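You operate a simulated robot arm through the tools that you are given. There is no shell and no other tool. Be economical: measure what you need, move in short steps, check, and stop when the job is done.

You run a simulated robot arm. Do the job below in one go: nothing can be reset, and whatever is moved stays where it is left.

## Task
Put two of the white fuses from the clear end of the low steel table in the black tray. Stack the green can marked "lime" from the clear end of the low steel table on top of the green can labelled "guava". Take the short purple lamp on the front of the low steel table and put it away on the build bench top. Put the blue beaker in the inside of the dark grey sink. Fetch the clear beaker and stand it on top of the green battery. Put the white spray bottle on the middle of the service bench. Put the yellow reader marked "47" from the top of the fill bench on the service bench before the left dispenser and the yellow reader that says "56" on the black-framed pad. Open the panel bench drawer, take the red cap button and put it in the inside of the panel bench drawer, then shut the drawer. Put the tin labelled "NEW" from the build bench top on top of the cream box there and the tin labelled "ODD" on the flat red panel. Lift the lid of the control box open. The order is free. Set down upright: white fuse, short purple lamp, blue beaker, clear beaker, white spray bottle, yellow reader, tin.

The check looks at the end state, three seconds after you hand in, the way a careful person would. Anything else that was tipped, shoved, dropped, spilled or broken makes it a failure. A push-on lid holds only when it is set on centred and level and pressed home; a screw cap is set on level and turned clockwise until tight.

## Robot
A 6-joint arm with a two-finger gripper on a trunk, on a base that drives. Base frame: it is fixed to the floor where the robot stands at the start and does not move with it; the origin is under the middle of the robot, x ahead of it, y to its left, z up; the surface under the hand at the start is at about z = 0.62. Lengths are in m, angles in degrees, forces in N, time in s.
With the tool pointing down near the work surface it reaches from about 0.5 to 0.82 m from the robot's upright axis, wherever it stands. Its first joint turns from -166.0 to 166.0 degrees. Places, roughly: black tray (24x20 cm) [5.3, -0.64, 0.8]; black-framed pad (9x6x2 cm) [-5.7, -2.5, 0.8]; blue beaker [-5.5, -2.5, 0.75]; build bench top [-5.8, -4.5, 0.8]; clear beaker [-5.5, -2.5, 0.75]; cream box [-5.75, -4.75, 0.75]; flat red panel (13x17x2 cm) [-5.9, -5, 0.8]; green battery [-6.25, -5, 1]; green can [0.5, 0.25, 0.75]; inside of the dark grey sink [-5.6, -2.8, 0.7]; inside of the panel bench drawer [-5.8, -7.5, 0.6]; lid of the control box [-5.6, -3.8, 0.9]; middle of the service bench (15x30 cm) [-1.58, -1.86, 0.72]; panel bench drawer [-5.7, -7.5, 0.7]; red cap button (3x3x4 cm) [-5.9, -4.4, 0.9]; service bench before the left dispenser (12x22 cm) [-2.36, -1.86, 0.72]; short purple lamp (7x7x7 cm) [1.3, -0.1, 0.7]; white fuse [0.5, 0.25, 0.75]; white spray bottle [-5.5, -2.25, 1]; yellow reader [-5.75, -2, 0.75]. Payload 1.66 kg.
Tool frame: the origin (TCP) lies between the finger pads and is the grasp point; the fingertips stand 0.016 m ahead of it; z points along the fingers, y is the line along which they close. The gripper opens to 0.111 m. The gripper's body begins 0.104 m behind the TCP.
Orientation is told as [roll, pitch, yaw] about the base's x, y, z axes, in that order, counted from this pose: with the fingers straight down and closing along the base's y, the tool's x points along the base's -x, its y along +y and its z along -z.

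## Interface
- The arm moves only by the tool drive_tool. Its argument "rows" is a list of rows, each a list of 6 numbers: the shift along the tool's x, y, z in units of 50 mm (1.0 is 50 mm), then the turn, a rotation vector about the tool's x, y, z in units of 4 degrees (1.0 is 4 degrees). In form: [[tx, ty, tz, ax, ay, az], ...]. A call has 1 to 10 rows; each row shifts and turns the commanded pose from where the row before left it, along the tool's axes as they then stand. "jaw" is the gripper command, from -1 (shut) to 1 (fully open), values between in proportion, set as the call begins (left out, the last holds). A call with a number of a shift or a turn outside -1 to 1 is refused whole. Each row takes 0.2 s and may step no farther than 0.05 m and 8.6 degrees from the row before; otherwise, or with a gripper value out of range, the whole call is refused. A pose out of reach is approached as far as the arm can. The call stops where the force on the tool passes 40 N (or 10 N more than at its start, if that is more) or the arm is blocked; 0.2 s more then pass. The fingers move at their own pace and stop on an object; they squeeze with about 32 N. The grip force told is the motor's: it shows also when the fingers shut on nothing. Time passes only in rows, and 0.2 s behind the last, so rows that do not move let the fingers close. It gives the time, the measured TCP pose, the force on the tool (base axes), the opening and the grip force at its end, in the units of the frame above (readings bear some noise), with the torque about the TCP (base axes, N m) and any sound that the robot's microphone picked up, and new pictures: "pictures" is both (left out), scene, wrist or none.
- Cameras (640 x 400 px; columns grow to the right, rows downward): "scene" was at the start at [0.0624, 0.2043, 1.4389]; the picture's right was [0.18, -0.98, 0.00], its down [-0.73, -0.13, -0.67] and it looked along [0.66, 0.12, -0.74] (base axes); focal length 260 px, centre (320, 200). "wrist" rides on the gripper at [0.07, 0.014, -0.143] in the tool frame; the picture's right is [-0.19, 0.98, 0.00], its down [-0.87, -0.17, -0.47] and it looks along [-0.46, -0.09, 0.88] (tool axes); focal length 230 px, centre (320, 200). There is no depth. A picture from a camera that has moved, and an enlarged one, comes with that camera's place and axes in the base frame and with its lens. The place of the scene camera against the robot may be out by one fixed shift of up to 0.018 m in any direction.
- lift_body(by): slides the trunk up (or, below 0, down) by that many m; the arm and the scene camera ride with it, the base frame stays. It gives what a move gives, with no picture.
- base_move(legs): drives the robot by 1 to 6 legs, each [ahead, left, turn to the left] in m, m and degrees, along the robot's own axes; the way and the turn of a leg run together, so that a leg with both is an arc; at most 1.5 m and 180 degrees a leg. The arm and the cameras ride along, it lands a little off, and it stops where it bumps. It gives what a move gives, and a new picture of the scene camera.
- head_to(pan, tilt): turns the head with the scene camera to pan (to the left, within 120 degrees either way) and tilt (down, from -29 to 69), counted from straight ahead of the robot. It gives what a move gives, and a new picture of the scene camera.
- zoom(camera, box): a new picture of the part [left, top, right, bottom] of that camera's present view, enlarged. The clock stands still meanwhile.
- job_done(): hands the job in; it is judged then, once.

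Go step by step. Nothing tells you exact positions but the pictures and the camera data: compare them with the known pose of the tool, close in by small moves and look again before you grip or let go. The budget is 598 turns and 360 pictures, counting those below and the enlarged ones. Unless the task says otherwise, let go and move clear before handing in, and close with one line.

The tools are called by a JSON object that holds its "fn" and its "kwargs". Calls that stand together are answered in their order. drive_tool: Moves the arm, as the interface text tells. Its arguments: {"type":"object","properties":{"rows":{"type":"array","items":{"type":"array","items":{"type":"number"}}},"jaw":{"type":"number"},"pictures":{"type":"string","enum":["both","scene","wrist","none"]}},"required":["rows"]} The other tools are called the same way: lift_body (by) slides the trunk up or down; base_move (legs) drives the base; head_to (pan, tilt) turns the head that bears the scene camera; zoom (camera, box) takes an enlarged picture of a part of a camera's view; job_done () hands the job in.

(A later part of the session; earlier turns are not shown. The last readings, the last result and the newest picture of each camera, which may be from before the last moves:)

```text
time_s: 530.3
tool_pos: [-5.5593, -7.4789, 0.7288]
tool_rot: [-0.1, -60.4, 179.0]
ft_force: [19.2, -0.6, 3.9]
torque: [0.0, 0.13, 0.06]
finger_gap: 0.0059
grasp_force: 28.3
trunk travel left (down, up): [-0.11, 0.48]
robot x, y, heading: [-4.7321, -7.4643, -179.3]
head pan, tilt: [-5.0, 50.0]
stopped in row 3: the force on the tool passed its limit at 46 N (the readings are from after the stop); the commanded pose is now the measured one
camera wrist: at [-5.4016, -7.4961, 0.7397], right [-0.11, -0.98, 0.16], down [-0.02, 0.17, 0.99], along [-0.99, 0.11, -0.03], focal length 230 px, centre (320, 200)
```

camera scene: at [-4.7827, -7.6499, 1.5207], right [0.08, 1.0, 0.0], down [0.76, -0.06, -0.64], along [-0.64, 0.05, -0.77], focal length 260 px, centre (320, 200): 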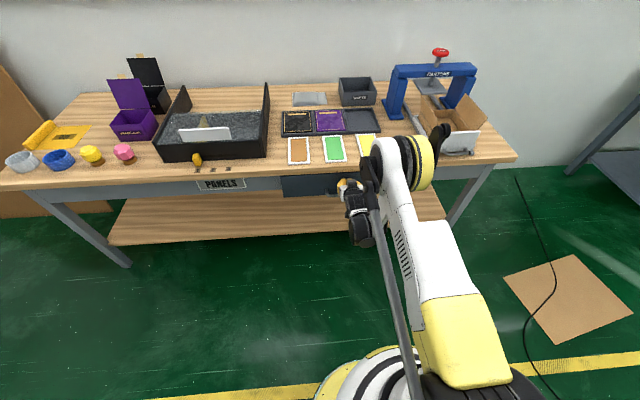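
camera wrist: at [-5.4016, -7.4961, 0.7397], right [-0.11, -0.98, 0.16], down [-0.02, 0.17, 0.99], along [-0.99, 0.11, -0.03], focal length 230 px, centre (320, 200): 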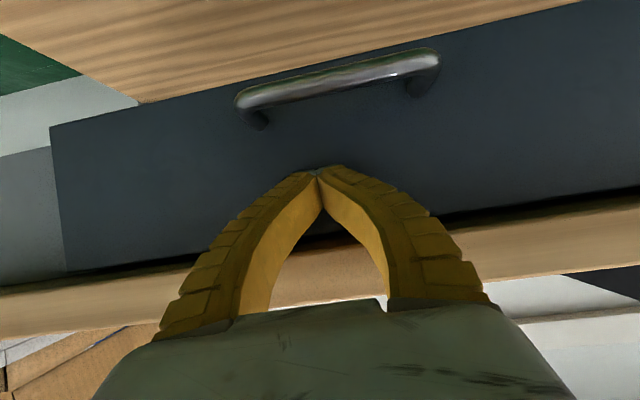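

The drawer is shut. Backing off and restoring the tool, then the fill bench for reader 47 and the spray bottle.

{"fn": "base_move", "kwargs": {"legs": [[-0.2, 0, 0]]}}

{"fn": "lift_body", "kwargs": {"by": 0.25}}

{"fn": "drive_tool", "kwargs": {"rows": [[0, 0, 0, 0, 1, 0], [0, 0, 0, 0, 1, 0], [0, 0, 0, 0, 1, 0], [0, 0, 0, 0, 1, 0], [0, 0, 0, 0, 1, 0], [0, 0, 0, 0, 1, 0], [0, 0, 0, 0, 1, 0], [0, 0, 0, 0, 1, 0], [0, 0, 0, 0, 1, 0], [0, 0, 0, 0, 1, 0]], "jaw": 0.3, "pictures": "none"}}

{"fn": "drive_tool", "kwargs": {"rows": [[0, 0, 0, 0, 1, 0], [0, 0, 0, 0, 1, 0], [0, 0, 0, 0, 1, 0], [0, 0, 0, 0, 1, 0], [0, 0, 0, 0, 1, 0], [0.9, 0, -0.3, 0, 0.1, 0], [0.9, 0, -0.3, 0, 0, 0], [0.9, 0, -0.3, 0, 0, 0]], "pictures": "scene"}}

```text
time_s: 531.9
tool_pos: [-5.3607, -7.4767, 0.728]
tool_rot: [-0.2, -60.3, 178.9]
ft_force: [0.5, -0.3, 0.4]
torque: [0.04, 0.0, -0.01]
finger_gap: 0.0
grasp_force: 28.4
trunk travel left (down, up): [-0.11, 0.48]
robot x, y, heading: [-4.5285, -7.4686, -179.9]
head pan, tilt: [-5.0, 50.0]
camera scene: at [-4.5811, -7.6487, 1.5208], right [0.08, 1.0, 0.0], down [0.76, -0.06, -0.64], along [-0.64, 0.05, -0.77], focal length 260 px, centre (320, 200)
```

scene: 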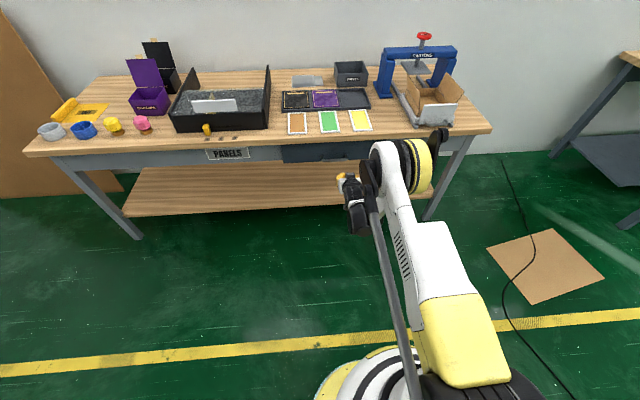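

```text
time_s: 534.5
tool_pos: [-5.3613, -7.4781, 0.9779]
tool_rot: [-0.2, -60.1, 179.0]
ft_force: [-0.4, -0.7, -0.3]
torque: [-0.02, -0.02, -0.02]
finger_gap: 0.0
grasp_force: 28.9
trunk travel left (down, up): [-0.36, 0.23]
robot x, y, heading: [-4.5285, -7.4652, -179.5]
head pan, tilt: [-5.0, 50.0]
```

```text
time_s: 536.7
tool_pos: [-5.361, -7.4763, 0.9779]
tool_rot: [-0.1, -20.2, 178.8]
ft_force: [0.6, 0.0, 0.1]
torque: [0.0, 0.0, 0.01]
finger_gap: 0.0738
grasp_force: 1.4
trunk travel left (down, up): [-0.36, 0.23]
robot x, y, heading: [-4.5355, -7.4669, -179.8]
head pan, tilt: [-5.0, 50.0]
```

```text
time_s: 538.5
tool_pos: [-5.2034, -7.4788, 1.0374]
tool_rot: [-0.2, 0.1, 178.8]
ft_force: [1.2, -0.5, 0.6]
torque: [-0.02, 0.05, -0.04]
finger_gap: 0.0737
grasp_force: 1.1
out of reach, approached as far as the arm can: row 4, 5
trunk travel left (down, up): [-0.36, 0.23]
robot x, y, heading: [-4.5301, -7.4663, -179.4]
head pan, tilt: [-5.0, 50.0]
camera scene: at [-4.5789, -7.6488, 1.7709], right [0.08, 1.0, 0.0], down [0.76, -0.06, -0.64], along [-0.64, 0.05, -0.76], focal length 260 px, centre (320, 200)
```

scene: 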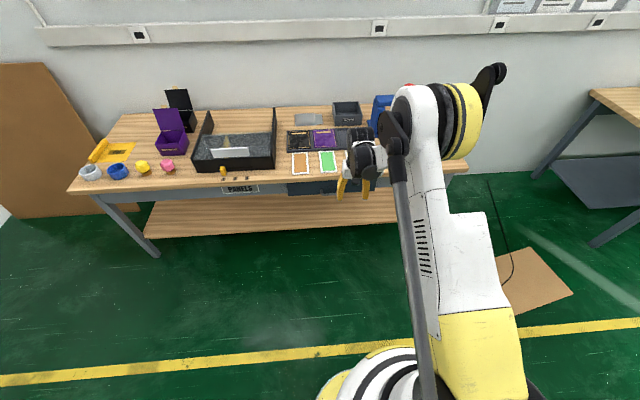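

{"fn": "drive_tool", "kwargs": {"rows": [[0.9, 0, -0.4, 0, 0, 0], [0.9, 0, -0.4, 0, 0, 0], [0.8, 0, -0.4, 0, 0, 0]], "pictures": "none"}}

{"fn": "base_move", "kwargs": {"legs": [[0, -1.5, 0], [0, -1.5, 0], [0, -1.5, 0]]}}

```text
time_s: 539.3
tool_pos: [-5.0728, -7.4835, 1.0973]
tool_rot: [-0.1, 0.1, 178.8]
ft_force: [0.8, 0.0, -0.2]
torque: [-0.01, 0.03, -0.01]
finger_gap: 0.0737
grasp_force: 0.5
trunk travel left (down, up): [-0.36, 0.23]
robot x, y, heading: [-4.5334, -7.4684, -179.8]
head pan, tilt: [-5.0, 50.0]
```

```text
time_s: 560.8
tool_pos: [-5.0547, -2.9677, 1.0952]
tool_rot: [-0.2, 0.2, 176.7]
ft_force: [0.0, 0.7, -0.4]
torque: [-0.04, -0.01, 0.02]
finger_gap: 0.0736
grasp_force: 0.8
trunk travel left (down, up): [-0.36, 0.23]
robot x, y, heading: [-4.51, -2.9683, 178.2]
head pan, tilt: [-5.0, 50.0]
camera scene: at [-4.5677, -3.1502, 1.7708], right [0.12, 0.99, 0.0], down [0.76, -0.09, -0.64], along [-0.64, 0.08, -0.77], focal length 260 px, centre (320, 200)
```

scene: 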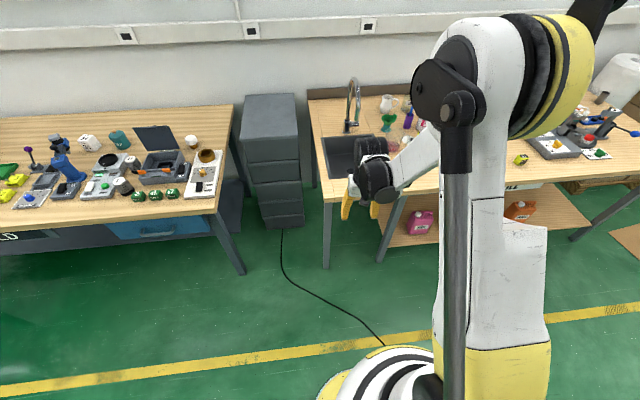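

{"fn": "base_move", "kwargs": {"legs": [[0, -0.85, 1.8], [0.4, 0, 0]]}}

{"fn": "lift_body", "kwargs": {"by": -0.13}}

{"fn": "drive_tool", "kwargs": {"rows": [[0, -0.5, -0.6, 0, 0, 0.4], [0, -0.5, 0, 0, 0, 0]], "pictures": "both"}}

```text
time_s: 567.3
tool_pos: [-5.4398, -2.1399, 1.0956]
tool_rot: [-0.2, 0.2, 178.2]
ft_force: [-0.1, -0.2, -0.7]
torque: [0.01, 0.01, -0.03]
finger_gap: 0.0736
grasp_force: 0.8
trunk travel left (down, up): [-0.36, 0.23]
robot x, y, heading: [-4.8946, -2.1247, 179.8]
head pan, tilt: [-5.0, 50.0]
camera scene: at [-4.9491, -2.3089, 1.7707], right [0.09, 1.0, 0.0], down [0.76, -0.07, -0.64], along [-0.64, 0.06, -0.77], focal length 260 px, centre (320, 200)
```

scene: 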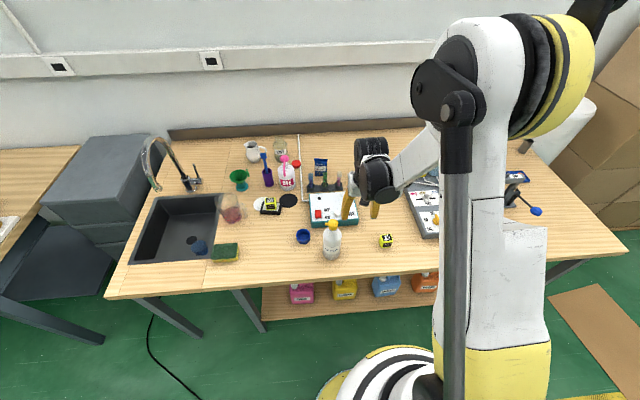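

```text
time_s: 568.9
tool_pos: [-5.4392, -2.1402, 0.9652]
tool_rot: [-0.1, 0.3, 178.3]
ft_force: [0.6, 0.2, -0.9]
torque: [0.09, -0.06, -0.07]
finger_gap: 0.0728
grasp_force: 0.9
trunk travel left (down, up): [-0.23, 0.36]
robot x, y, heading: [-4.8939, -2.1285, 179.9]
head pan, tilt: [-5.0, 50.0]
```

```text
time_s: 569.5
tool_pos: [-5.438, -2.0884, 0.9972]
tool_rot: [-0.1, 0.3, 176.6]
ft_force: [-0.4, 0.0, -0.5]
torque: [0.0, -0.01, -0.01]
finger_gap: 0.0738
grasp_force: 1.1
trunk travel left (down, up): [-0.23, 0.36]
robot x, y, heading: [-4.8926, -2.1275, 179.6]
head pan, tilt: [-5.0, 50.0]
camera scene: at [-4.9482, -2.3084, 1.6407], right [0.09, 1.0, 0.0], down [0.76, -0.07, -0.64], along [-0.64, 0.06, -0.77], focal length 260 px, centre (320, 200)
camera wrist: at [-5.3689, -2.1071, 1.1406], right [-0.25, -0.97, 0.0], down [-0.86, 0.22, 0.47], along [-0.45, 0.12, -0.88], focal length 230 px, centre (320, 200)
```

scene: 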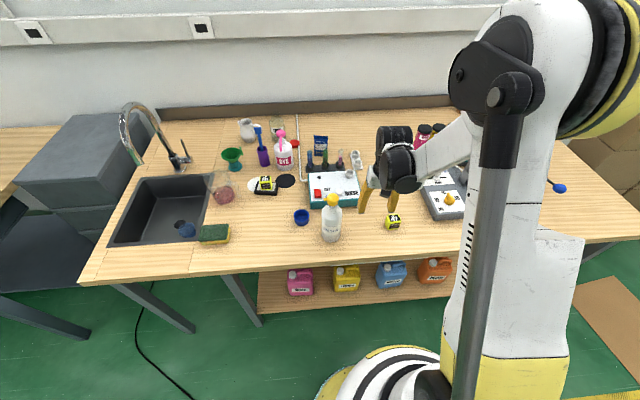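
wrist: 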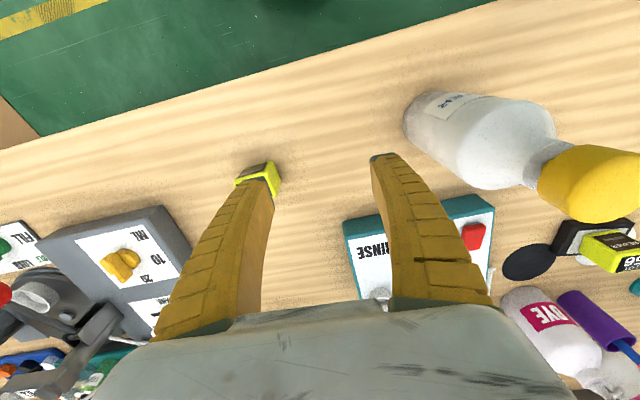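

{"fn": "drive_tool", "kwargs": {"rows": [[-0.29, -0.88, 0, 0, 0, -0.85], [-0.29, -0.88, 0, 0, 0, 0], [0, 0, 0, 0, 0, 0]], "jaw": 0.27, "pictures": "none"}}

{"fn": "zoom", "kwargs": {"camera": "wrist", "box": [220, 60, 420, 220]}}

```text
time_s: 570.3
tool_pos: [-5.4645, -2.0007, 0.9971]
tool_rot: [-0.2, 0.2, -180.1]
ft_force: [0.0, -0.3, -0.2]
torque: [0.01, 0.0, 0.01]
finger_gap: 0.072
grasp_force: 1.2
trunk travel left (down, up): [-0.23, 0.36]
robot x, y, heading: [-4.8951, -2.1249, 179.8]
head pan, tilt: [-5.0, 50.0]
```

```text
2.50 times, centred on (320, 140) of wrist
camera zoom: at [-5.3942, -2.0152, 1.1404], right [-0.19, -0.98, 0.0], down [-0.87, 0.17, 0.47], along [-0.46, 0.09, -0.88], focal length 575 px, centre (320, 350)
```

zoom: 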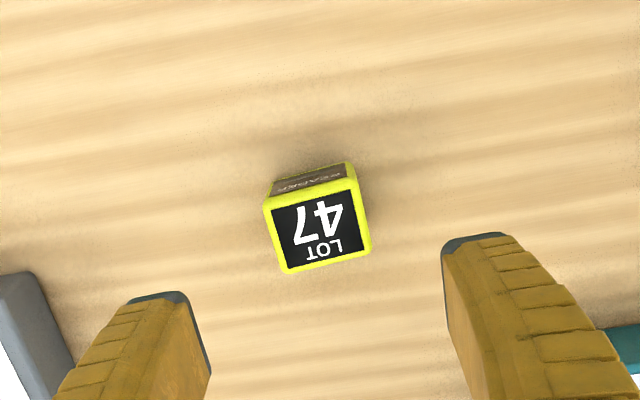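

{"fn": "drive_tool", "kwargs": {"rows": [[-0.1, -0.02, 0, 0, 0, -0.7], [0, 0, 0.9, 0, 0, -0.6], [0, 0, 0.9, 0, 0, 0], [0, 0, 0.9, 0, 0, 0], [0, 0, 0, 0, 0, 0]], "pictures": "wrist"}}

{"fn": "drive_tool", "kwargs": {"rows": [[0, 0, 0, 0, 0, 0], [0, 0, 0, 0, 0, 0]], "jaw": -1, "pictures": "none"}}

{"fn": "drive_tool", "kwargs": {"rows": [[0, 0, -0.4, 0, 0, 0], [0, 0, -0.9, 0, 0, 0], [0, 0, -0.9, 0, 0, 0], [0, 0, -0.9, 0, 0, 0], [0, 0, -0.9, 0, 0, 0]], "pictures": "wrist"}}

```text
time_s: 571.5
tool_pos: [-5.4702, -1.9979, 0.8618]
tool_rot: [-0.1, 0.2, -174.9]
ft_force: [-0.3, 0.4, -0.4]
torque: [-0.01, 0.02, -0.01]
finger_gap: 0.072
grasp_force: 0.7
trunk travel left (down, up): [-0.23, 0.36]
robot x, y, heading: [-4.8966, -2.1255, 179.9]
head pan, tilt: [-5.0, 50.0]
camera wrist: at [-5.3988, -2.0068, 1.0046], right [-0.1, -0.99, 0.0], down [-0.88, 0.09, 0.47], along [-0.47, 0.05, -0.88], focal length 230 px, centre (320, 200)
```

wrist: 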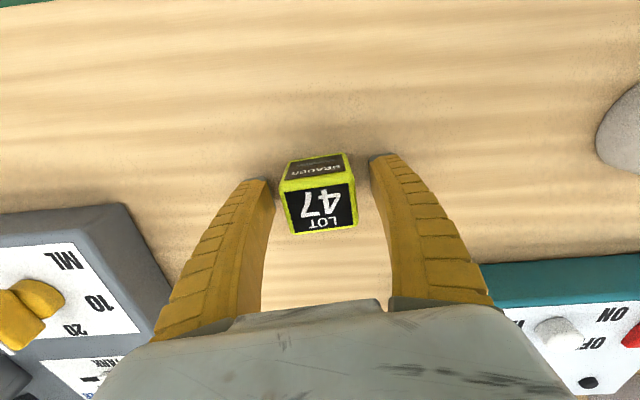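

```text
time_s: 572.1
tool_pos: [-5.4699, -1.9988, 0.8613]
tool_rot: [-0.1, 0.1, -174.8]
ft_force: [0.2, 1.2, 7.9]
torque: [-0.07, -0.02, -0.06]
finger_gap: 0.0395
grasp_force: 32.1
trunk travel left (down, up): [-0.23, 0.36]
robot x, y, heading: [-4.896, -2.1244, 179.5]
head pan, tilt: [-5.0, 50.0]
```

```text
time_s: 573.3
tool_pos: [-5.4658, -1.9997, 1.0627]
tool_rot: [-0.1, 0.1, -174.8]
ft_force: [-0.4, -0.9, -0.6]
torque: [-0.02, 0.01, 0.0]
finger_gap: 0.0387
grasp_force: 31.9
trunk travel left (down, up): [-0.23, 0.36]
robot x, y, heading: [-4.8932, -2.1254, 179.6]
head pan, tilt: [-5.0, 50.0]
camera wrist: at [-5.3967, -2.0072, 1.2062], right [-0.1, -0.99, 0.0], down [-0.88, 0.09, 0.47], along [-0.47, 0.05, -0.88], focal length 230 px, centre (320, 200)
```

wrist: 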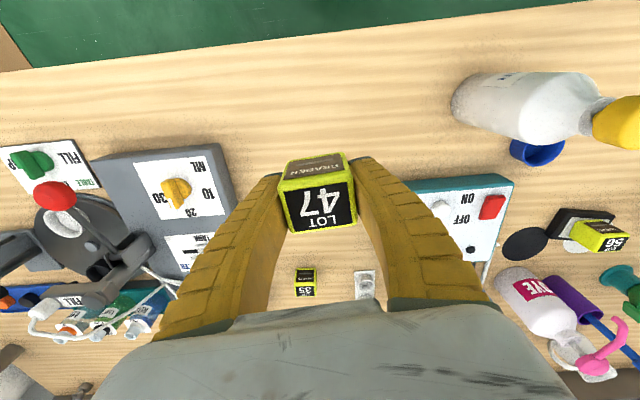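

Reader 47 held. Driving to the service bench's south side.

{"fn": "base_move", "kwargs": {"legs": [[-0.45, 0, 0], [0, 0, -89.5], [-0.6, 0, 0]]}}

{"fn": "head_to", "kwargs": {"pan": -45, "tilt": 25}}

```text
time_s: 582.9
tool_pos: [-4.3165, -2.1627, 1.0618]
tool_rot: [-0.1, 0.2, 95.7]
ft_force: [0.3, -0.2, -0.4]
torque: [0.02, -0.01, 0.0]
finger_gap: 0.0391
grasp_force: 31.8
trunk travel left (down, up): [-0.23, 0.36]
robot x, y, heading: [-4.4406, -2.7351, 90.2]
head pan, tilt: [-5.0, 50.0]
camera scene: at [-4.6168, -2.6797, 1.6408], right [1.0, -0.08, 0.0], down [-0.06, -0.76, -0.64], along [0.05, 0.64, -0.77], focal length 260 px, centre (320, 200)
```

scene: 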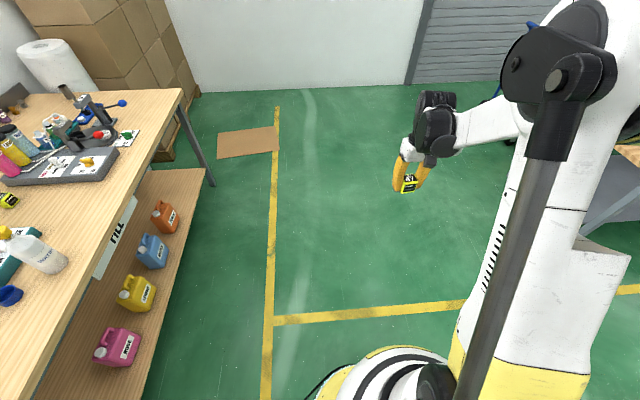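

```text
time_s: 584.0
tool_pos: [-4.3157, -2.1628, 1.0619]
tool_rot: [-0.1, 0.3, 95.5]
ft_force: [0.2, -0.1, -0.8]
torque: [-0.01, -0.02, 0.03]
finger_gap: 0.0386
grasp_force: 32.2
trunk travel left (down, up): [-0.23, 0.36]
robot x, y, heading: [-4.44, -2.7342, 89.9]
head pan, tilt: [-45.0, 25.0]
camera scene: at [-4.5584, -2.6904, 1.6782], right [0.71, -0.7, 0.0], down [-0.3, -0.3, -0.91], along [0.64, 0.64, -0.42], focal length 260 px, centre (320, 200)
```

scene: 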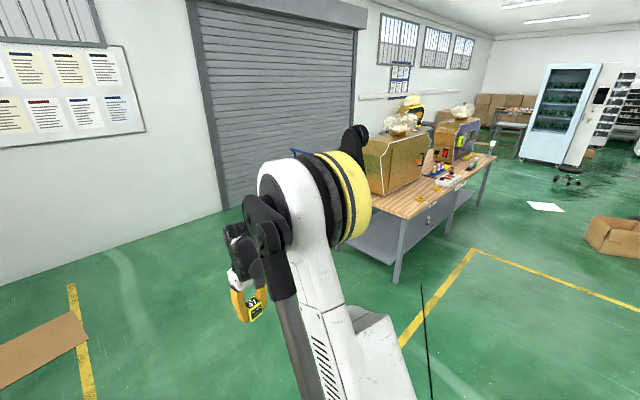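

{"fn": "base_move", "kwargs": {"legs": [[0, -1.0, 0], [0, -0.95, 0]]}}

{"fn": "head_to", "kwargs": {"pan": 0, "tilt": 40}}

```text
time_s: 593.7
tool_pos: [-2.3426, -2.1911, 1.0623]
tool_rot: [0.0, 0.2, 93.9]
ft_force: [0.1, -0.5, -0.8]
torque: [-0.01, 0.03, -0.02]
finger_gap: 0.0387
grasp_force: 32.4
trunk travel left (down, up): [-0.23, 0.36]
robot x, y, heading: [-2.4808, -2.76, 88.6]
head pan, tilt: [-45.0, 25.0]
camera scene: at [-2.6006, -2.7126, 1.6782], right [0.69, -0.73, 0.0], down [-0.31, -0.29, -0.91], along [0.66, 0.62, -0.42], focal length 260 px, centre (320, 200)
```

scene: 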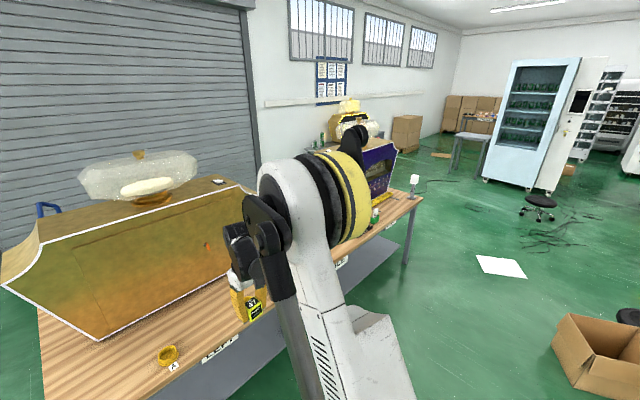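

```text
time_s: 594.9
tool_pos: [-2.3433, -2.192, 1.0615]
tool_rot: [-0.1, 0.2, 93.9]
ft_force: [-0.1, 0.4, -1.0]
torque: [-0.01, -0.01, -0.04]
finger_gap: 0.0389
grasp_force: 32.2
trunk travel left (down, up): [-0.23, 0.36]
robot x, y, heading: [-2.4847, -2.762, 88.7]
head pan, tilt: [0.0, 40.0]
camera scene: at [-2.6655, -2.691, 1.6549], right [1.0, -0.03, 0.0], down [-0.02, -0.64, -0.77], along [0.02, 0.77, -0.64], focal length 260 px, centre (320, 200)
```

scene: 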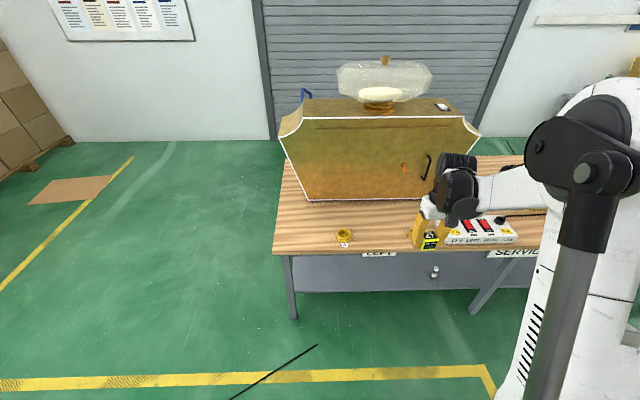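

{"fn": "base_move", "kwargs": {"legs": [[0.2, 0, 1.3]]}}

{"fn": "head_to", "kwargs": {"pan": 0, "tilt": 50}}

{"fn": "drive_tool", "kwargs": {"rows": [[-0.4, 0, 0.6, 0, 0, 0]], "pictures": "both"}}

```text
time_s: 596.5
tool_pos: [-2.3502, -1.9861, 1.0609]
tool_rot: [-0.2, 0.2, 95.1]
ft_force: [0.5, 0.3, -1.5]
torque: [-0.03, -0.02, 0.02]
finger_gap: 0.0389
grasp_force: 31.7
trunk travel left (down, up): [-0.23, 0.36]
robot x, y, heading: [-2.4781, -2.5623, 89.4]
head pan, tilt: [0.0, 40.0]
camera scene: at [-2.6636, -2.4921, 1.6548], right [1.0, -0.01, 0.0], down [0.0, -0.64, -0.77], along [0.01, 0.77, -0.64], focal length 260 px, centre (320, 200)
```

scene: 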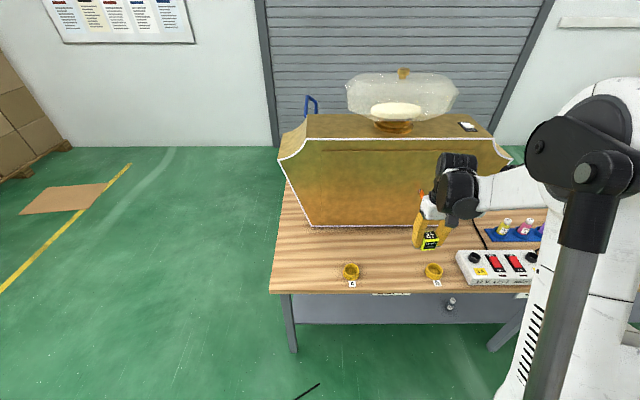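

```text
time_s: 597.2
tool_pos: [-2.3511, -1.9876, 1.061]
tool_rot: [-0.1, 0.2, 95.1]
ft_force: [-0.5, 0.5, -1.2]
torque: [-0.03, 0.01, -0.01]
finger_gap: 0.0389
grasp_force: 32.4
trunk travel left (down, up): [-0.23, 0.36]
robot x, y, heading: [-2.4787, -2.557, 89.7]
head pan, tilt: [0.0, 50.0]
camera scene: at [-2.6637, -2.5012, 1.6408], right [1.0, -0.01, 0.0], down [-0.01, -0.77, -0.64], along [0.0, 0.64, -0.77], focal length 260 px, centre (320, 200)
```

scene: 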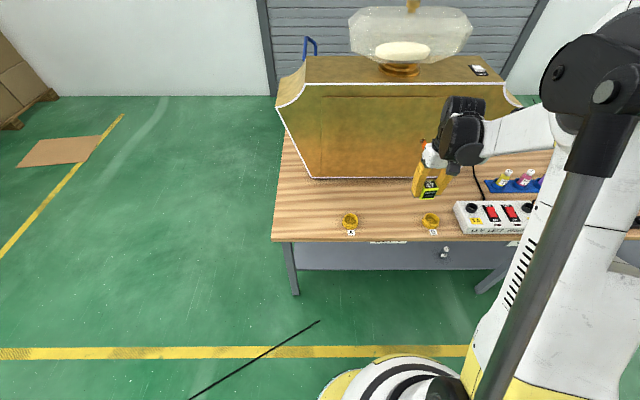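

```text
time_s: 597.6
tool_pos: [-2.3522, -1.9654, 1.0316]
tool_rot: [-0.1, 0.2, 95.2]
ft_force: [0.5, 0.2, -1.8]
torque: [-0.02, 0.01, 0.01]
finger_gap: 0.039
grasp_force: 32.0
trunk travel left (down, up): [-0.23, 0.36]
robot x, y, heading: [-2.4762, -2.558, 89.5]
head pan, tilt: [0.0, 50.0]
camera scene: at [-2.6636, -2.4997, 1.6406], right [1.0, -0.01, 0.0], down [-0.01, -0.77, -0.64], along [0.0, 0.64, -0.77], focal length 260 px, centre (320, 200)
camera wrist: at [-2.3601, -2.0361, 1.1747], right [-0.99, 0.1, 0.0], down [0.09, 0.88, 0.47], along [0.05, 0.47, -0.88], focal length 230 px, centre (320, 200)
```

scene: 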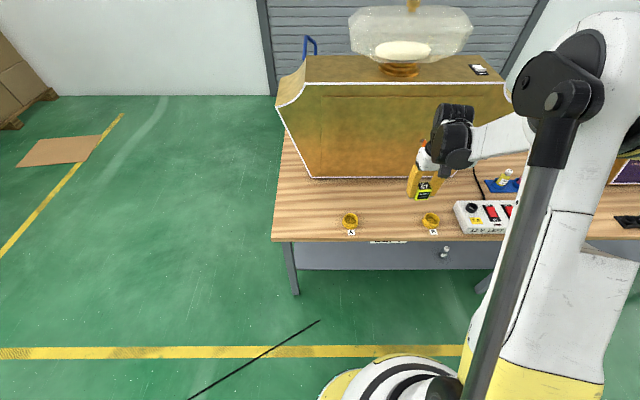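
wrist: 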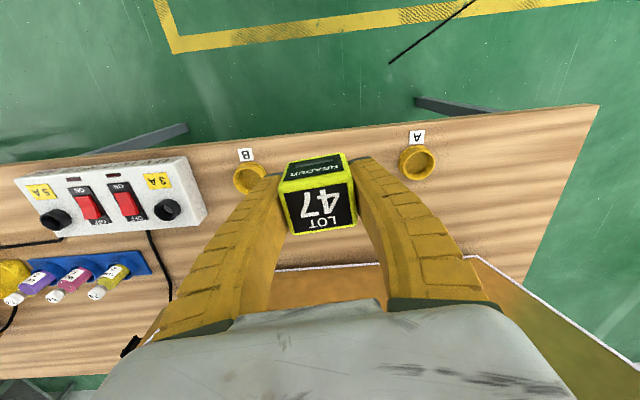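

{"fn": "drive_tool", "kwargs": {"rows": [[-0.7, 0, 0, 0, 0, 0.6], [-0.7, 0, 0, 0, 0, 0.6], [-0.7, 0, 0, 0, 0, 0], [0, 0, 0.9, 0, 0, 0], [0, 0, 0.9, 0, 0, 0], [0, 0, 0.9, 0, 0, 0], [0, 0, 0.9, 0, 0, 0], [0, 0, 0.9, 0, 0, 0], [0, 0, 0, 0, 0, 0]], "pictures": "wrist"}}

```text
time_s: 599.6
tool_pos: [-2.3559, -1.8644, 0.8047]
tool_rot: [0.0, 0.2, 90.3]
ft_force: [0.3, 0.2, -0.8]
torque: [0.03, 0.02, -0.02]
finger_gap: 0.0392
grasp_force: 31.7
trunk travel left (down, up): [-0.23, 0.36]
robot x, y, heading: [-2.481, -2.5618, 89.5]
head pan, tilt: [0.0, 50.0]
camera wrist: at [-2.37, -1.9354, 0.9485], right [-0.98, 0.19, 0.0], down [0.16, 0.87, 0.47], along [0.09, 0.46, -0.88], focal length 230 px, centre (320, 200)
```

wrist: 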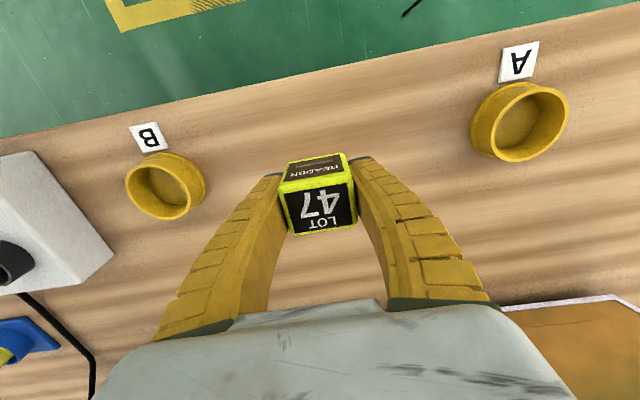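

{"fn": "drive_tool", "kwargs": {"rows": [[0, 0.1, 0.5, 0, 0, 0], [0, 0, 0.4, 0, 0, 0], [0, 0, 0.1, 0, 0, 0], [0, 0, 0.08, 0, 0, 0], [0, 0, 0.08, 0, 0, 0], [0, 0, 0, 0, 0, 0]], "pictures": "none"}}

```text
time_s: 601.0
tool_pos: [-2.3624, -1.8638, 0.7486]
tool_rot: [-0.2, 0.2, 90.2]
ft_force: [-0.6, -0.1, -0.2]
torque: [-0.01, -0.02, 0.0]
finger_gap: 0.0393
grasp_force: 31.9
trunk travel left (down, up): [-0.23, 0.36]
robot x, y, heading: [-2.4759, -2.5585, 89.7]
head pan, tilt: [0.0, 50.0]
```

{"fn": "drive_tool", "kwargs": {"rows": [[0, 0, 0.06, 0, 0, 0], [0, 0, 0.06, 0, 0, 0], [0, 0, 0.06, 0, 0, 0], [0, 0, 0, 0, 0, 0]], "pictures": "none"}}

```text
time_s: 602.0
tool_pos: [-2.3619, -1.8664, 0.7438]
tool_rot: [-0.1, 0.0, 90.3]
ft_force: [0.5, 0.4, -1.5]
torque: [0.0, -0.04, -0.06]
finger_gap: 0.0387
grasp_force: 31.7
out of reach, approached as far as the arm can: row 3
trunk travel left (down, up): [-0.23, 0.36]
robot x, y, heading: [-2.4828, -2.5642, 89.7]
head pan, tilt: [0.0, 50.0]
```

{"fn": "lift_body", "kwargs": {"by": -0.006}}

{"fn": "drive_tool", "kwargs": {"rows": [[0, 0, 0, 0, 0, 0]], "pictures": "wrist"}}

```text
time_s: 602.5
tool_pos: [-2.3609, -1.8683, 0.7395]
tool_rot: [-0.1, 0.0, 90.3]
ft_force: [1.1, 5.4, 22.0]
torque: [-0.04, -0.01, 0.01]
finger_gap: 0.0448
grasp_force: 32.3
trunk travel left (down, up): [-0.224, 0.366]
robot x, y, heading: [-2.4769, -2.561, 89.7]
head pan, tilt: [0.0, 50.0]
```

```text
time_s: 602.9
tool_pos: [-2.3611, -1.867, 0.7384]
tool_rot: [-0.1, -0.1, 90.4]
ft_force: [1.8, 8.5, 23.7]
torque: [0.08, -0.04, 0.04]
finger_gap: 0.0453
grasp_force: 31.9
trunk travel left (down, up): [-0.224, 0.366]
robot x, y, heading: [-2.4782, -2.557, 89.6]
head pan, tilt: [0.0, 50.0]
camera wrist: at [-2.3755, -1.9371, 0.8818], right [-0.98, 0.19, 0.0], down [0.16, 0.87, 0.47], along [0.09, 0.46, -0.88], focal length 230 px, centre (320, 200)
```

wrist: 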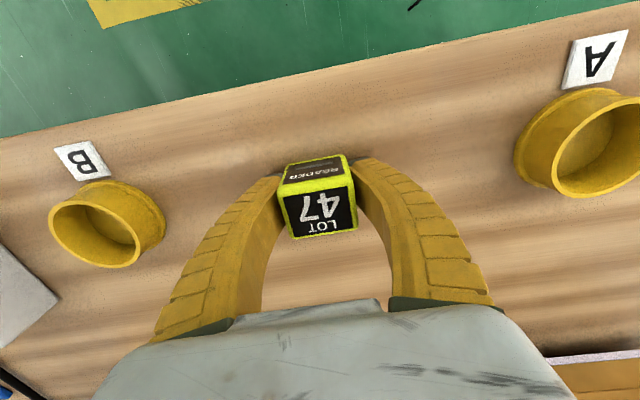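

Contact. Releasing and rising.

{"fn": "drive_tool", "kwargs": {"rows": [[0, 0, 0, 0, 0, 0], [0, 0, 0, 0, 0, 0]], "jaw": 0.2, "pictures": "none"}}

{"fn": "drive_tool", "kwargs": {"rows": [[0, 0, -0.4, 0, 0, 0], [0, 0, -0.9, 0, 0, 0], [0, 0, -0.9, 0, 0, 0], [0, 0, -0.9, 0, 0, 0], [0, 0, -0.9, 0, 0, 0], [0, 0, -0.9, 0, 0, 0], [0.9, 0, -0.3, 0, 0, 0]], "pictures": "wrist"}}

```text
time_s: 603.5
tool_pos: [-2.3637, -1.8669, 0.7384]
tool_rot: [-0.1, 0.1, 90.3]
ft_force: [-0.2, -0.6, 0.3]
torque: [0.0, 0.01, 0.0]
finger_gap: 0.0686
grasp_force: 1.7
trunk travel left (down, up): [-0.224, 0.366]
robot x, y, heading: [-2.4779, -2.5594, 89.4]
head pan, tilt: [0.0, 50.0]
```

```text
time_s: 605.1
tool_pos: [-2.3608, -1.9119, 0.998]
tool_rot: [0.0, 0.2, 90.3]
ft_force: [0.2, -0.3, -0.2]
torque: [0.01, 0.01, -0.01]
finger_gap: 0.0684
grasp_force: 1.4
trunk travel left (down, up): [-0.224, 0.366]
robot x, y, heading: [-2.4803, -2.561, 89.7]
head pan, tilt: [0.0, 50.0]
camera wrist: at [-2.3747, -1.9826, 1.1419], right [-0.98, 0.18, 0.0], down [0.16, 0.87, 0.47], along [0.09, 0.46, -0.88], focal length 230 px, centre (320, 200)
```

wrist: 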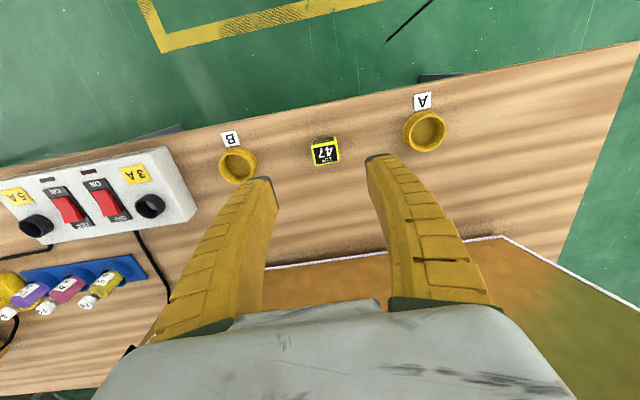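

Reader 47 is placed. While here, I'll look at the middle of the bench.

{"fn": "base_move", "kwargs": {"legs": [[-0.15, 0, 0], [0, -0.6, 0.5]]}}

{"fn": "head_to", "kwargs": {"pan": -15, "tilt": 45}}

```text
time_s: 609.5
tool_pos: [-1.7699, -2.0632, 0.9975]
tool_rot: [-0.1, 0.2, 90.6]
ft_force: [0.5, 0.4, 0.1]
torque: [0.01, 0.0, 0.03]
finger_gap: 0.0686
grasp_force: 0.9
trunk travel left (down, up): [-0.224, 0.366]
robot x, y, heading: [-1.8868, -2.7114, 89.8]
head pan, tilt: [0.0, 50.0]
camera scene: at [-2.0693, -2.6557, 1.6348], right [1.0, 0.0, 0.0], down [0.0, -0.77, -0.64], along [0.0, 0.64, -0.77], focal length 260 px, centre (320, 200)
```

scene: 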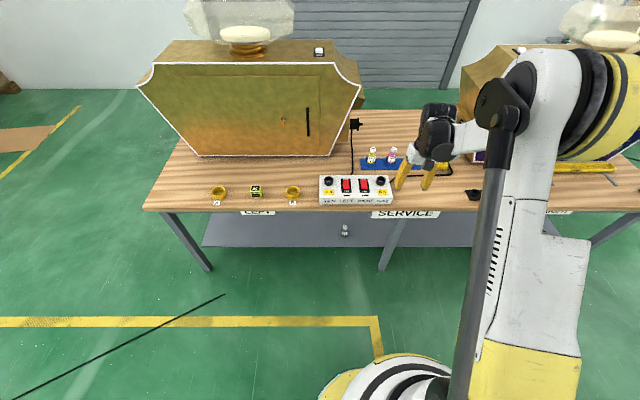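

```text
time_s: 610.3
tool_pos: [-1.7696, -2.0639, 0.9977]
tool_rot: [0.0, 0.1, 90.6]
ft_force: [-0.6, 0.6, -0.4]
torque: [-0.01, 0.01, 0.01]
finger_gap: 0.0685
grasp_force: 1.2
trunk travel left (down, up): [-0.224, 0.366]
robot x, y, heading: [-1.8858, -2.7125, 89.8]
head pan, tilt: [-15.0, 45.0]
camera scene: at [-2.0488, -2.6542, 1.6416], right [0.97, -0.26, 0.0], down [-0.18, -0.68, -0.71], along [0.18, 0.68, -0.71], focal length 260 px, centre (320, 200)
```

scene: 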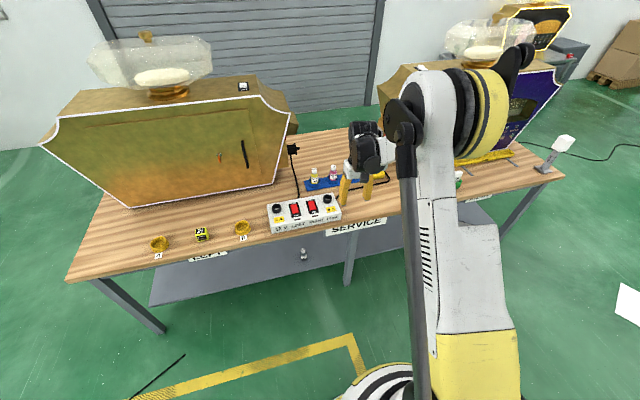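

{"fn": "base_move", "kwargs": {"legs": [[0, 1.3, 0], [0, 1.25, 0], [0, 0, 90], [0, -0.5, 0]]}}

{"fn": "head_to", "kwargs": {"pan": 0, "tilt": 45}}

```text
time_s: 628.9
tool_pos: [-5.0632, -2.1071, 0.9972]
tool_rot: [-0.1, 0.1, -179.1]
ft_force: [0.2, -0.1, -0.2]
torque: [-0.02, -0.01, -0.04]
finger_gap: 0.0683
grasp_force: 0.9
trunk travel left (down, up): [-0.224, 0.366]
robot x, y, heading: [-4.4164, -2.2208, -179.8]
head pan, tilt: [-15.0, 45.0]
camera scene: at [-4.4666, -2.3869, 1.6417], right [0.26, 0.97, 0.0], down [0.68, -0.18, -0.71], along [-0.68, 0.18, -0.71], focal length 260 px, centre (320, 200)
```

scene: 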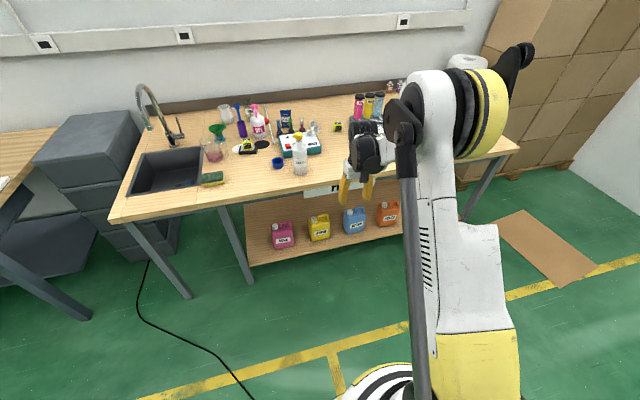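

```text
time_s: 629.7
tool_pos: [-5.0637, -2.1078, 0.9979]
tool_rot: [-0.2, 0.1, -179.1]
ft_force: [-0.7, -0.8, -1.1]
torque: [-0.01, 0.01, 0.02]
finger_gap: 0.0687
grasp_force: 2.2
trunk travel left (down, up): [-0.224, 0.366]
robot x, y, heading: [-4.4135, -2.2194, -179.9]
head pan, tilt: [0.0, 45.0]
camera scene: at [-4.4693, -2.4084, 1.6416], right [0.0, 1.0, 0.0], down [0.71, 0.0, -0.71], along [-0.71, 0.0, -0.71], focal length 260 px, centre (320, 200)
```

scene: 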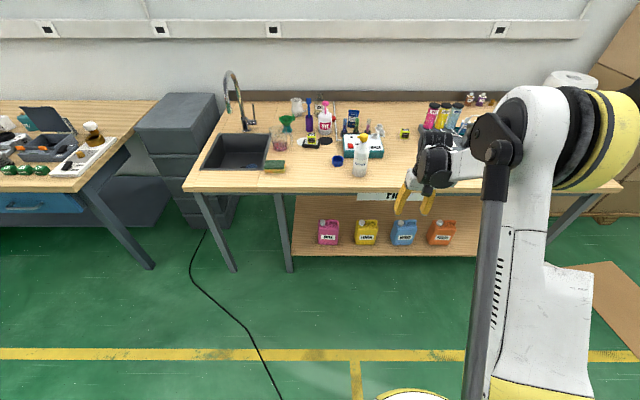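

{"fn": "zoom", "kwargs": {"camera": "scene", "box": [320, 110, 410, 200]}}

```text
4.44 times, centred on (365, 155) of scene
camera zoom: at [-4.4693, -2.4084, 1.6416], right [0.0, 1.0, 0.0], down [0.71, 0.0, -0.71], along [-0.71, 0.0, -0.71], focal length 1155 px, centre (120, 400)
```

zoom: 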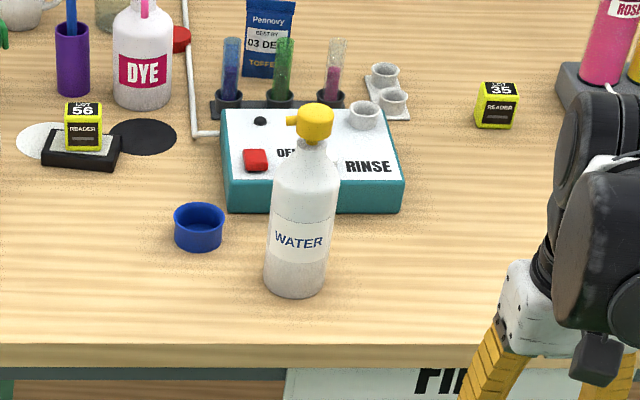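

The bottle is tall (top about 1.055), so I'll grip its body with a tool tilted 60° outward. Extending and tilting in free space first.

{"fn": "drive_tool", "kwargs": {"rows": [[-0.75, 0.55, 0, 0, 0, -0.2], [-0.75, 0.55, 0, 0, 0, 0], [-0.75, 0.55, 0, 0, 0, 0], [-0.75, 0.5, 0, 0, -0.97, 0], [0, 0, 0, 0, -0.97, 0], [0, 0, 0, 0, -0.97, 0], [0, 0, 0, 0, -0.97, 0], [0, 0, 0, 0, -0.97, 0], [0, 0, 0, 0, -0.97, 0], [0, 0, 0, 0, -0.97, 0]], "jaw": 1, "pictures": "none"}}

{"fn": "drive_tool", "kwargs": {"rows": [[0, 0, 0, 0, -0.97, 0], [0, 0, 0, 0, -0.97, 0], [0, 0, 0, 0, -0.97, 0], [0, 0, 0, 0, -0.97, 0], [0, 0, 0, 0, -0.97, 0], [0, 0, 0, 0, -0.97, 0], [0, 0, 0, 0, -0.97, 0], [0, 0, 0, 0, -0.97, 0], [0, 0, 0, 0, -0.5, 0], [0, 0, 0, 0, 0, 0]], "pictures": "both"}}

```text
time_s: 631.9
tool_pos: [-5.21, -2.2194, 0.9975]
tool_rot: [-0.1, -27.1, -178.3]
ft_force: [-1.0, 0.0, -0.6]
torque: [0.0, -0.01, -0.01]
finger_gap: 0.1109
grasp_force: 0.0
trunk travel left (down, up): [-0.224, 0.366]
robot x, y, heading: [-4.4154, -2.2174, -179.8]
head pan, tilt: [0.0, 45.0]
```

```text
time_s: 634.1
tool_pos: [-5.2117, -2.2179, 0.9976]
tool_rot: [-0.3, -60.0, -178.0]
ft_force: [-0.6, -0.3, 0.1]
torque: [-0.02, -0.02, -0.03]
finger_gap: 0.111
grasp_force: 0.1
trunk travel left (down, up): [-0.224, 0.366]
robot x, y, heading: [-4.4143, -2.2182, -179.8]
head pan, tilt: [0.0, 45.0]
camera scene: at [-4.4692, -2.4085, 1.6416], right [0.0, 1.0, 0.0], down [0.71, 0.0, -0.71], along [-0.71, 0.0, -0.71], focal length 260 px, centre (320, 200)
camera wrist: at [-5.0518, -2.2283, 1.0079], right [-0.07, -0.98, 0.16], down [-0.03, 0.16, 0.99], along [-1.0, 0.06, -0.04], focal length 230 px, centre (320, 200)
```

scene: 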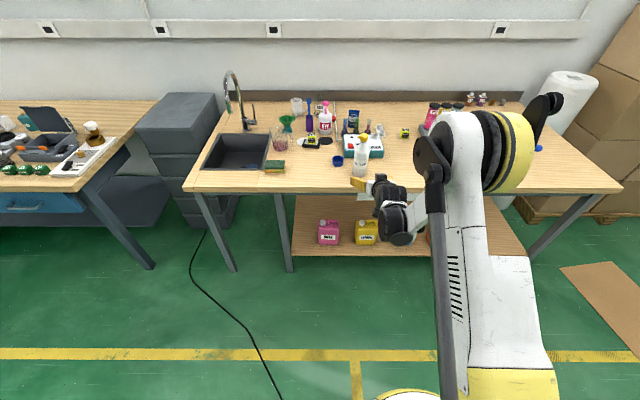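
wrist: 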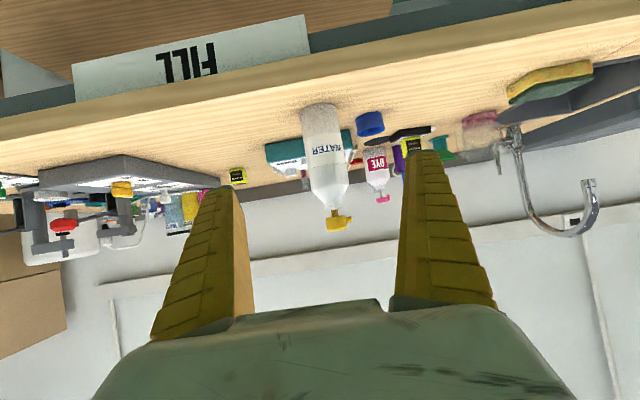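

{"fn": "base_move", "kwargs": {"legs": [[0.15, 0, 0]]}}

{"fn": "drive_tool", "kwargs": {"rows": [[0.57, -0.08, 0, 0, 0, 0], [0, 0, 0.6, 0, 0, 0], [0, 0, 0, 0, 0, 0]], "pictures": "both"}}

```text
time_s: 635.5
tool_pos: [-5.3605, -2.2199, 0.9951]
tool_rot: [-0.1, -60.1, -178.1]
ft_force: [0.2, -0.3, -0.5]
torque: [0.02, 0.03, 0.05]
finger_gap: 0.1108
grasp_force: 0.1
trunk travel left (down, up): [-0.224, 0.366]
robot x, y, heading: [-4.5659, -2.217, -179.7]
head pan, tilt: [0.0, 45.0]
camera scene: at [-4.6198, -2.4091, 1.6416], right [0.0, 1.0, 0.0], down [0.71, 0.0, -0.71], along [-0.71, 0.0, -0.71], focal length 260 px, centre (320, 200)
```

scene: 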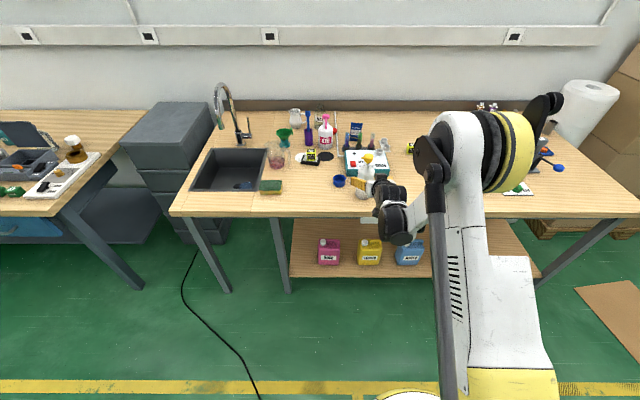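

```text
time_s: 636.3
tool_pos: [-5.3722, -2.2153, 0.9559]
tool_rot: [-0.3, -60.1, -178.1]
ft_force: [-0.3, -0.4, -0.5]
torque: [0.05, 0.02, 0.03]
finger_gap: 0.1109
grasp_force: 0.1
trunk travel left (down, up): [-0.224, 0.366]
robot x, y, heading: [-4.5673, -2.22, -179.7]
head pan, tilt: [0.0, 45.0]
camera scene: at [-4.6185, -2.4091, 1.6417], right [0.0, 1.0, 0.0], down [0.71, 0.0, -0.71], along [-0.71, 0.0, -0.71], focal length 260 px, centre (320, 200)
camera wrist: at [-5.2135, -2.225, 0.9677], right [-0.07, -0.98, 0.16], down [-0.03, 0.16, 0.99], along [-1.0, 0.06, -0.04], focal length 230 px, centre (320, 200)
```

scene: 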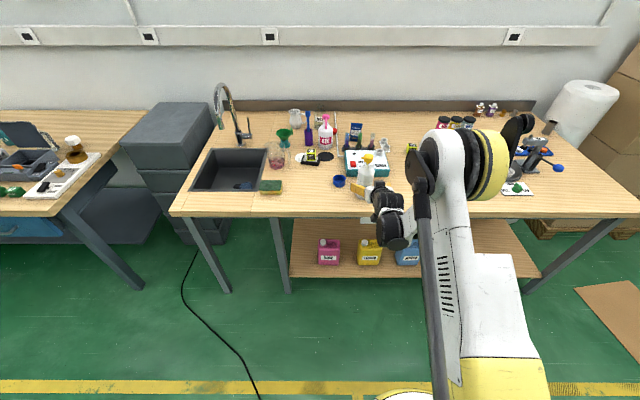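
wrist: 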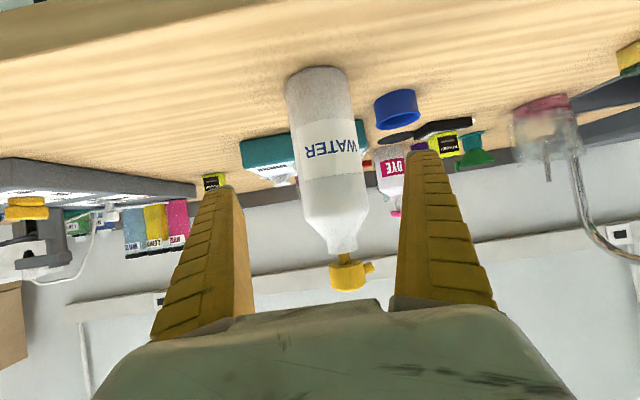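

{"fn": "drive_tool", "kwargs": {"rows": [[-0.05, 0.15, 0.5, 0, 0, 0], [0, 0, 0.5, 0, 0, 0], [0, 0, 0.5, 0, 0, 0], [0, 0, 0.43, 0, 0, 0], [0, 0, 0, 0, 0, 0]], "pictures": "wrist"}}

```text
time_s: 637.5
tool_pos: [-5.4561, -2.2258, 0.9109]
tool_rot: [-0.2, -60.1, -178.0]
ft_force: [-0.4, 0.0, 0.3]
torque: [-0.01, 0.01, -0.05]
finger_gap: 0.1108
grasp_force: 0.1
trunk travel left (down, up): [-0.224, 0.366]
robot x, y, heading: [-4.5622, -2.221, -179.9]
head pan, tilt: [0.0, 45.0]
camera wrist: at [-5.2978, -2.2341, 0.922], right [-0.07, -0.98, 0.16], down [-0.03, 0.16, 0.99], along [-1.0, 0.06, -0.04], focal length 230 px, centre (320, 200)
```

wrist: 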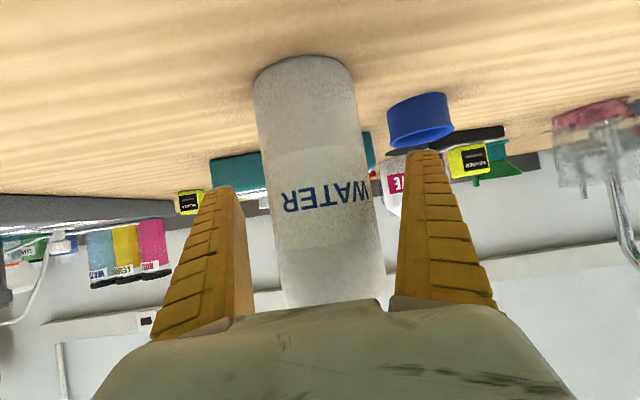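

{"fn": "drive_tool", "kwargs": {"rows": [[0, 0, 0, 0, 0, 0], [0, 0, 0, 0, 0, 0], [0, 0, 0, 0, 0, 0]], "jaw": -1, "pictures": "none"}}

{"fn": "drive_tool", "kwargs": {"rows": [[-0.1, 0, -0.06, 0, 0, 0], [-0.4, 0, -0.23, 0, 0, 0], [-0.6, 0, -0.35, 0, 0, 0], [-0.7, 0, -0.4, 0, 0, 0], [0, 0, 0, 0, 0, 0]], "pictures": "both"}}

```text
time_s: 638.3
tool_pos: [-5.4567, -2.2248, 0.91]
tool_rot: [-0.2, -60.1, -178.1]
ft_force: [0.1, 0.0, 0.5]
torque: [0.03, 0.04, 0.0]
finger_gap: 0.0633
grasp_force: 32.3
trunk travel left (down, up): [-0.224, 0.366]
robot x, y, heading: [-4.5647, -2.2197, -179.8]
head pan, tilt: [0.0, 45.0]
```

```text
time_s: 639.5
tool_pos: [-5.4591, -2.2236, 1.0123]
tool_rot: [-0.2, -60.1, -178.1]
ft_force: [0.3, 0.4, -5.7]
torque: [0.03, 0.04, -0.01]
finger_gap: 0.0636
grasp_force: 31.7
trunk travel left (down, up): [-0.224, 0.366]
robot x, y, heading: [-4.5636, -2.2179, -179.8]
head pan, tilt: [0.0, 45.0]
camera scene: at [-4.6196, -2.4091, 1.6415], right [0.0, 1.0, 0.0], down [0.71, 0.0, -0.71], along [-0.71, 0.0, -0.71], focal length 260 px, centre (320, 200)
camera wrist: at [-5.2998, -2.2329, 1.0238], right [-0.07, -0.98, 0.16], down [-0.03, 0.16, 0.99], along [-1.0, 0.06, -0.04], focal length 230 px, centre (320, 200)
```

scene: 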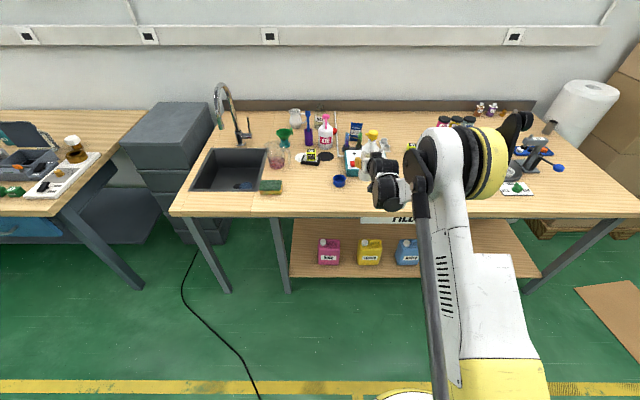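
wrist: 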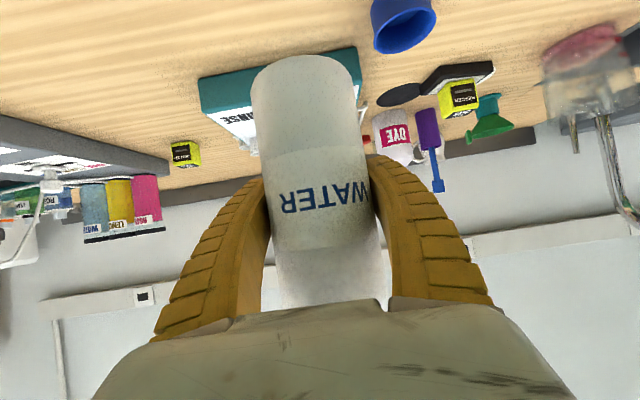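

Bottle held. Driving to the service bench middle.

{"fn": "base_move", "kwargs": {"legs": [[-0.35, 0, 0], [0, 0, -90], [-0.62, 0, 0], [0, -1.3, 0]]}}

```text
time_s: 654.9
tool_pos: [-2.899, -1.9872, 1.0113]
tool_rot: [-0.2, -60.2, 89.5]
ft_force: [0.3, 0.0, -4.5]
torque: [0.06, -0.01, 0.01]
finger_gap: 0.0632
grasp_force: 32.1
trunk travel left (down, up): [-0.224, 0.366]
robot x, y, heading: [-2.9323, -2.8831, 87.6]
head pan, tilt: [0.0, 45.0]
camera scene: at [-3.1147, -2.8132, 1.6416], right [1.0, -0.04, 0.0], down [-0.03, -0.71, -0.71], along [0.03, 0.71, -0.71], focal length 260 px, centre (320, 200)
```

scene: 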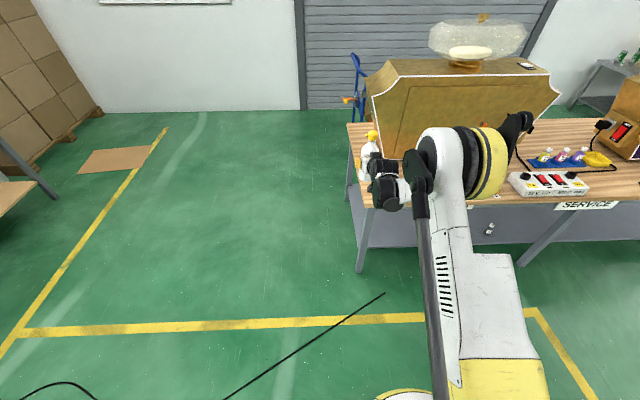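

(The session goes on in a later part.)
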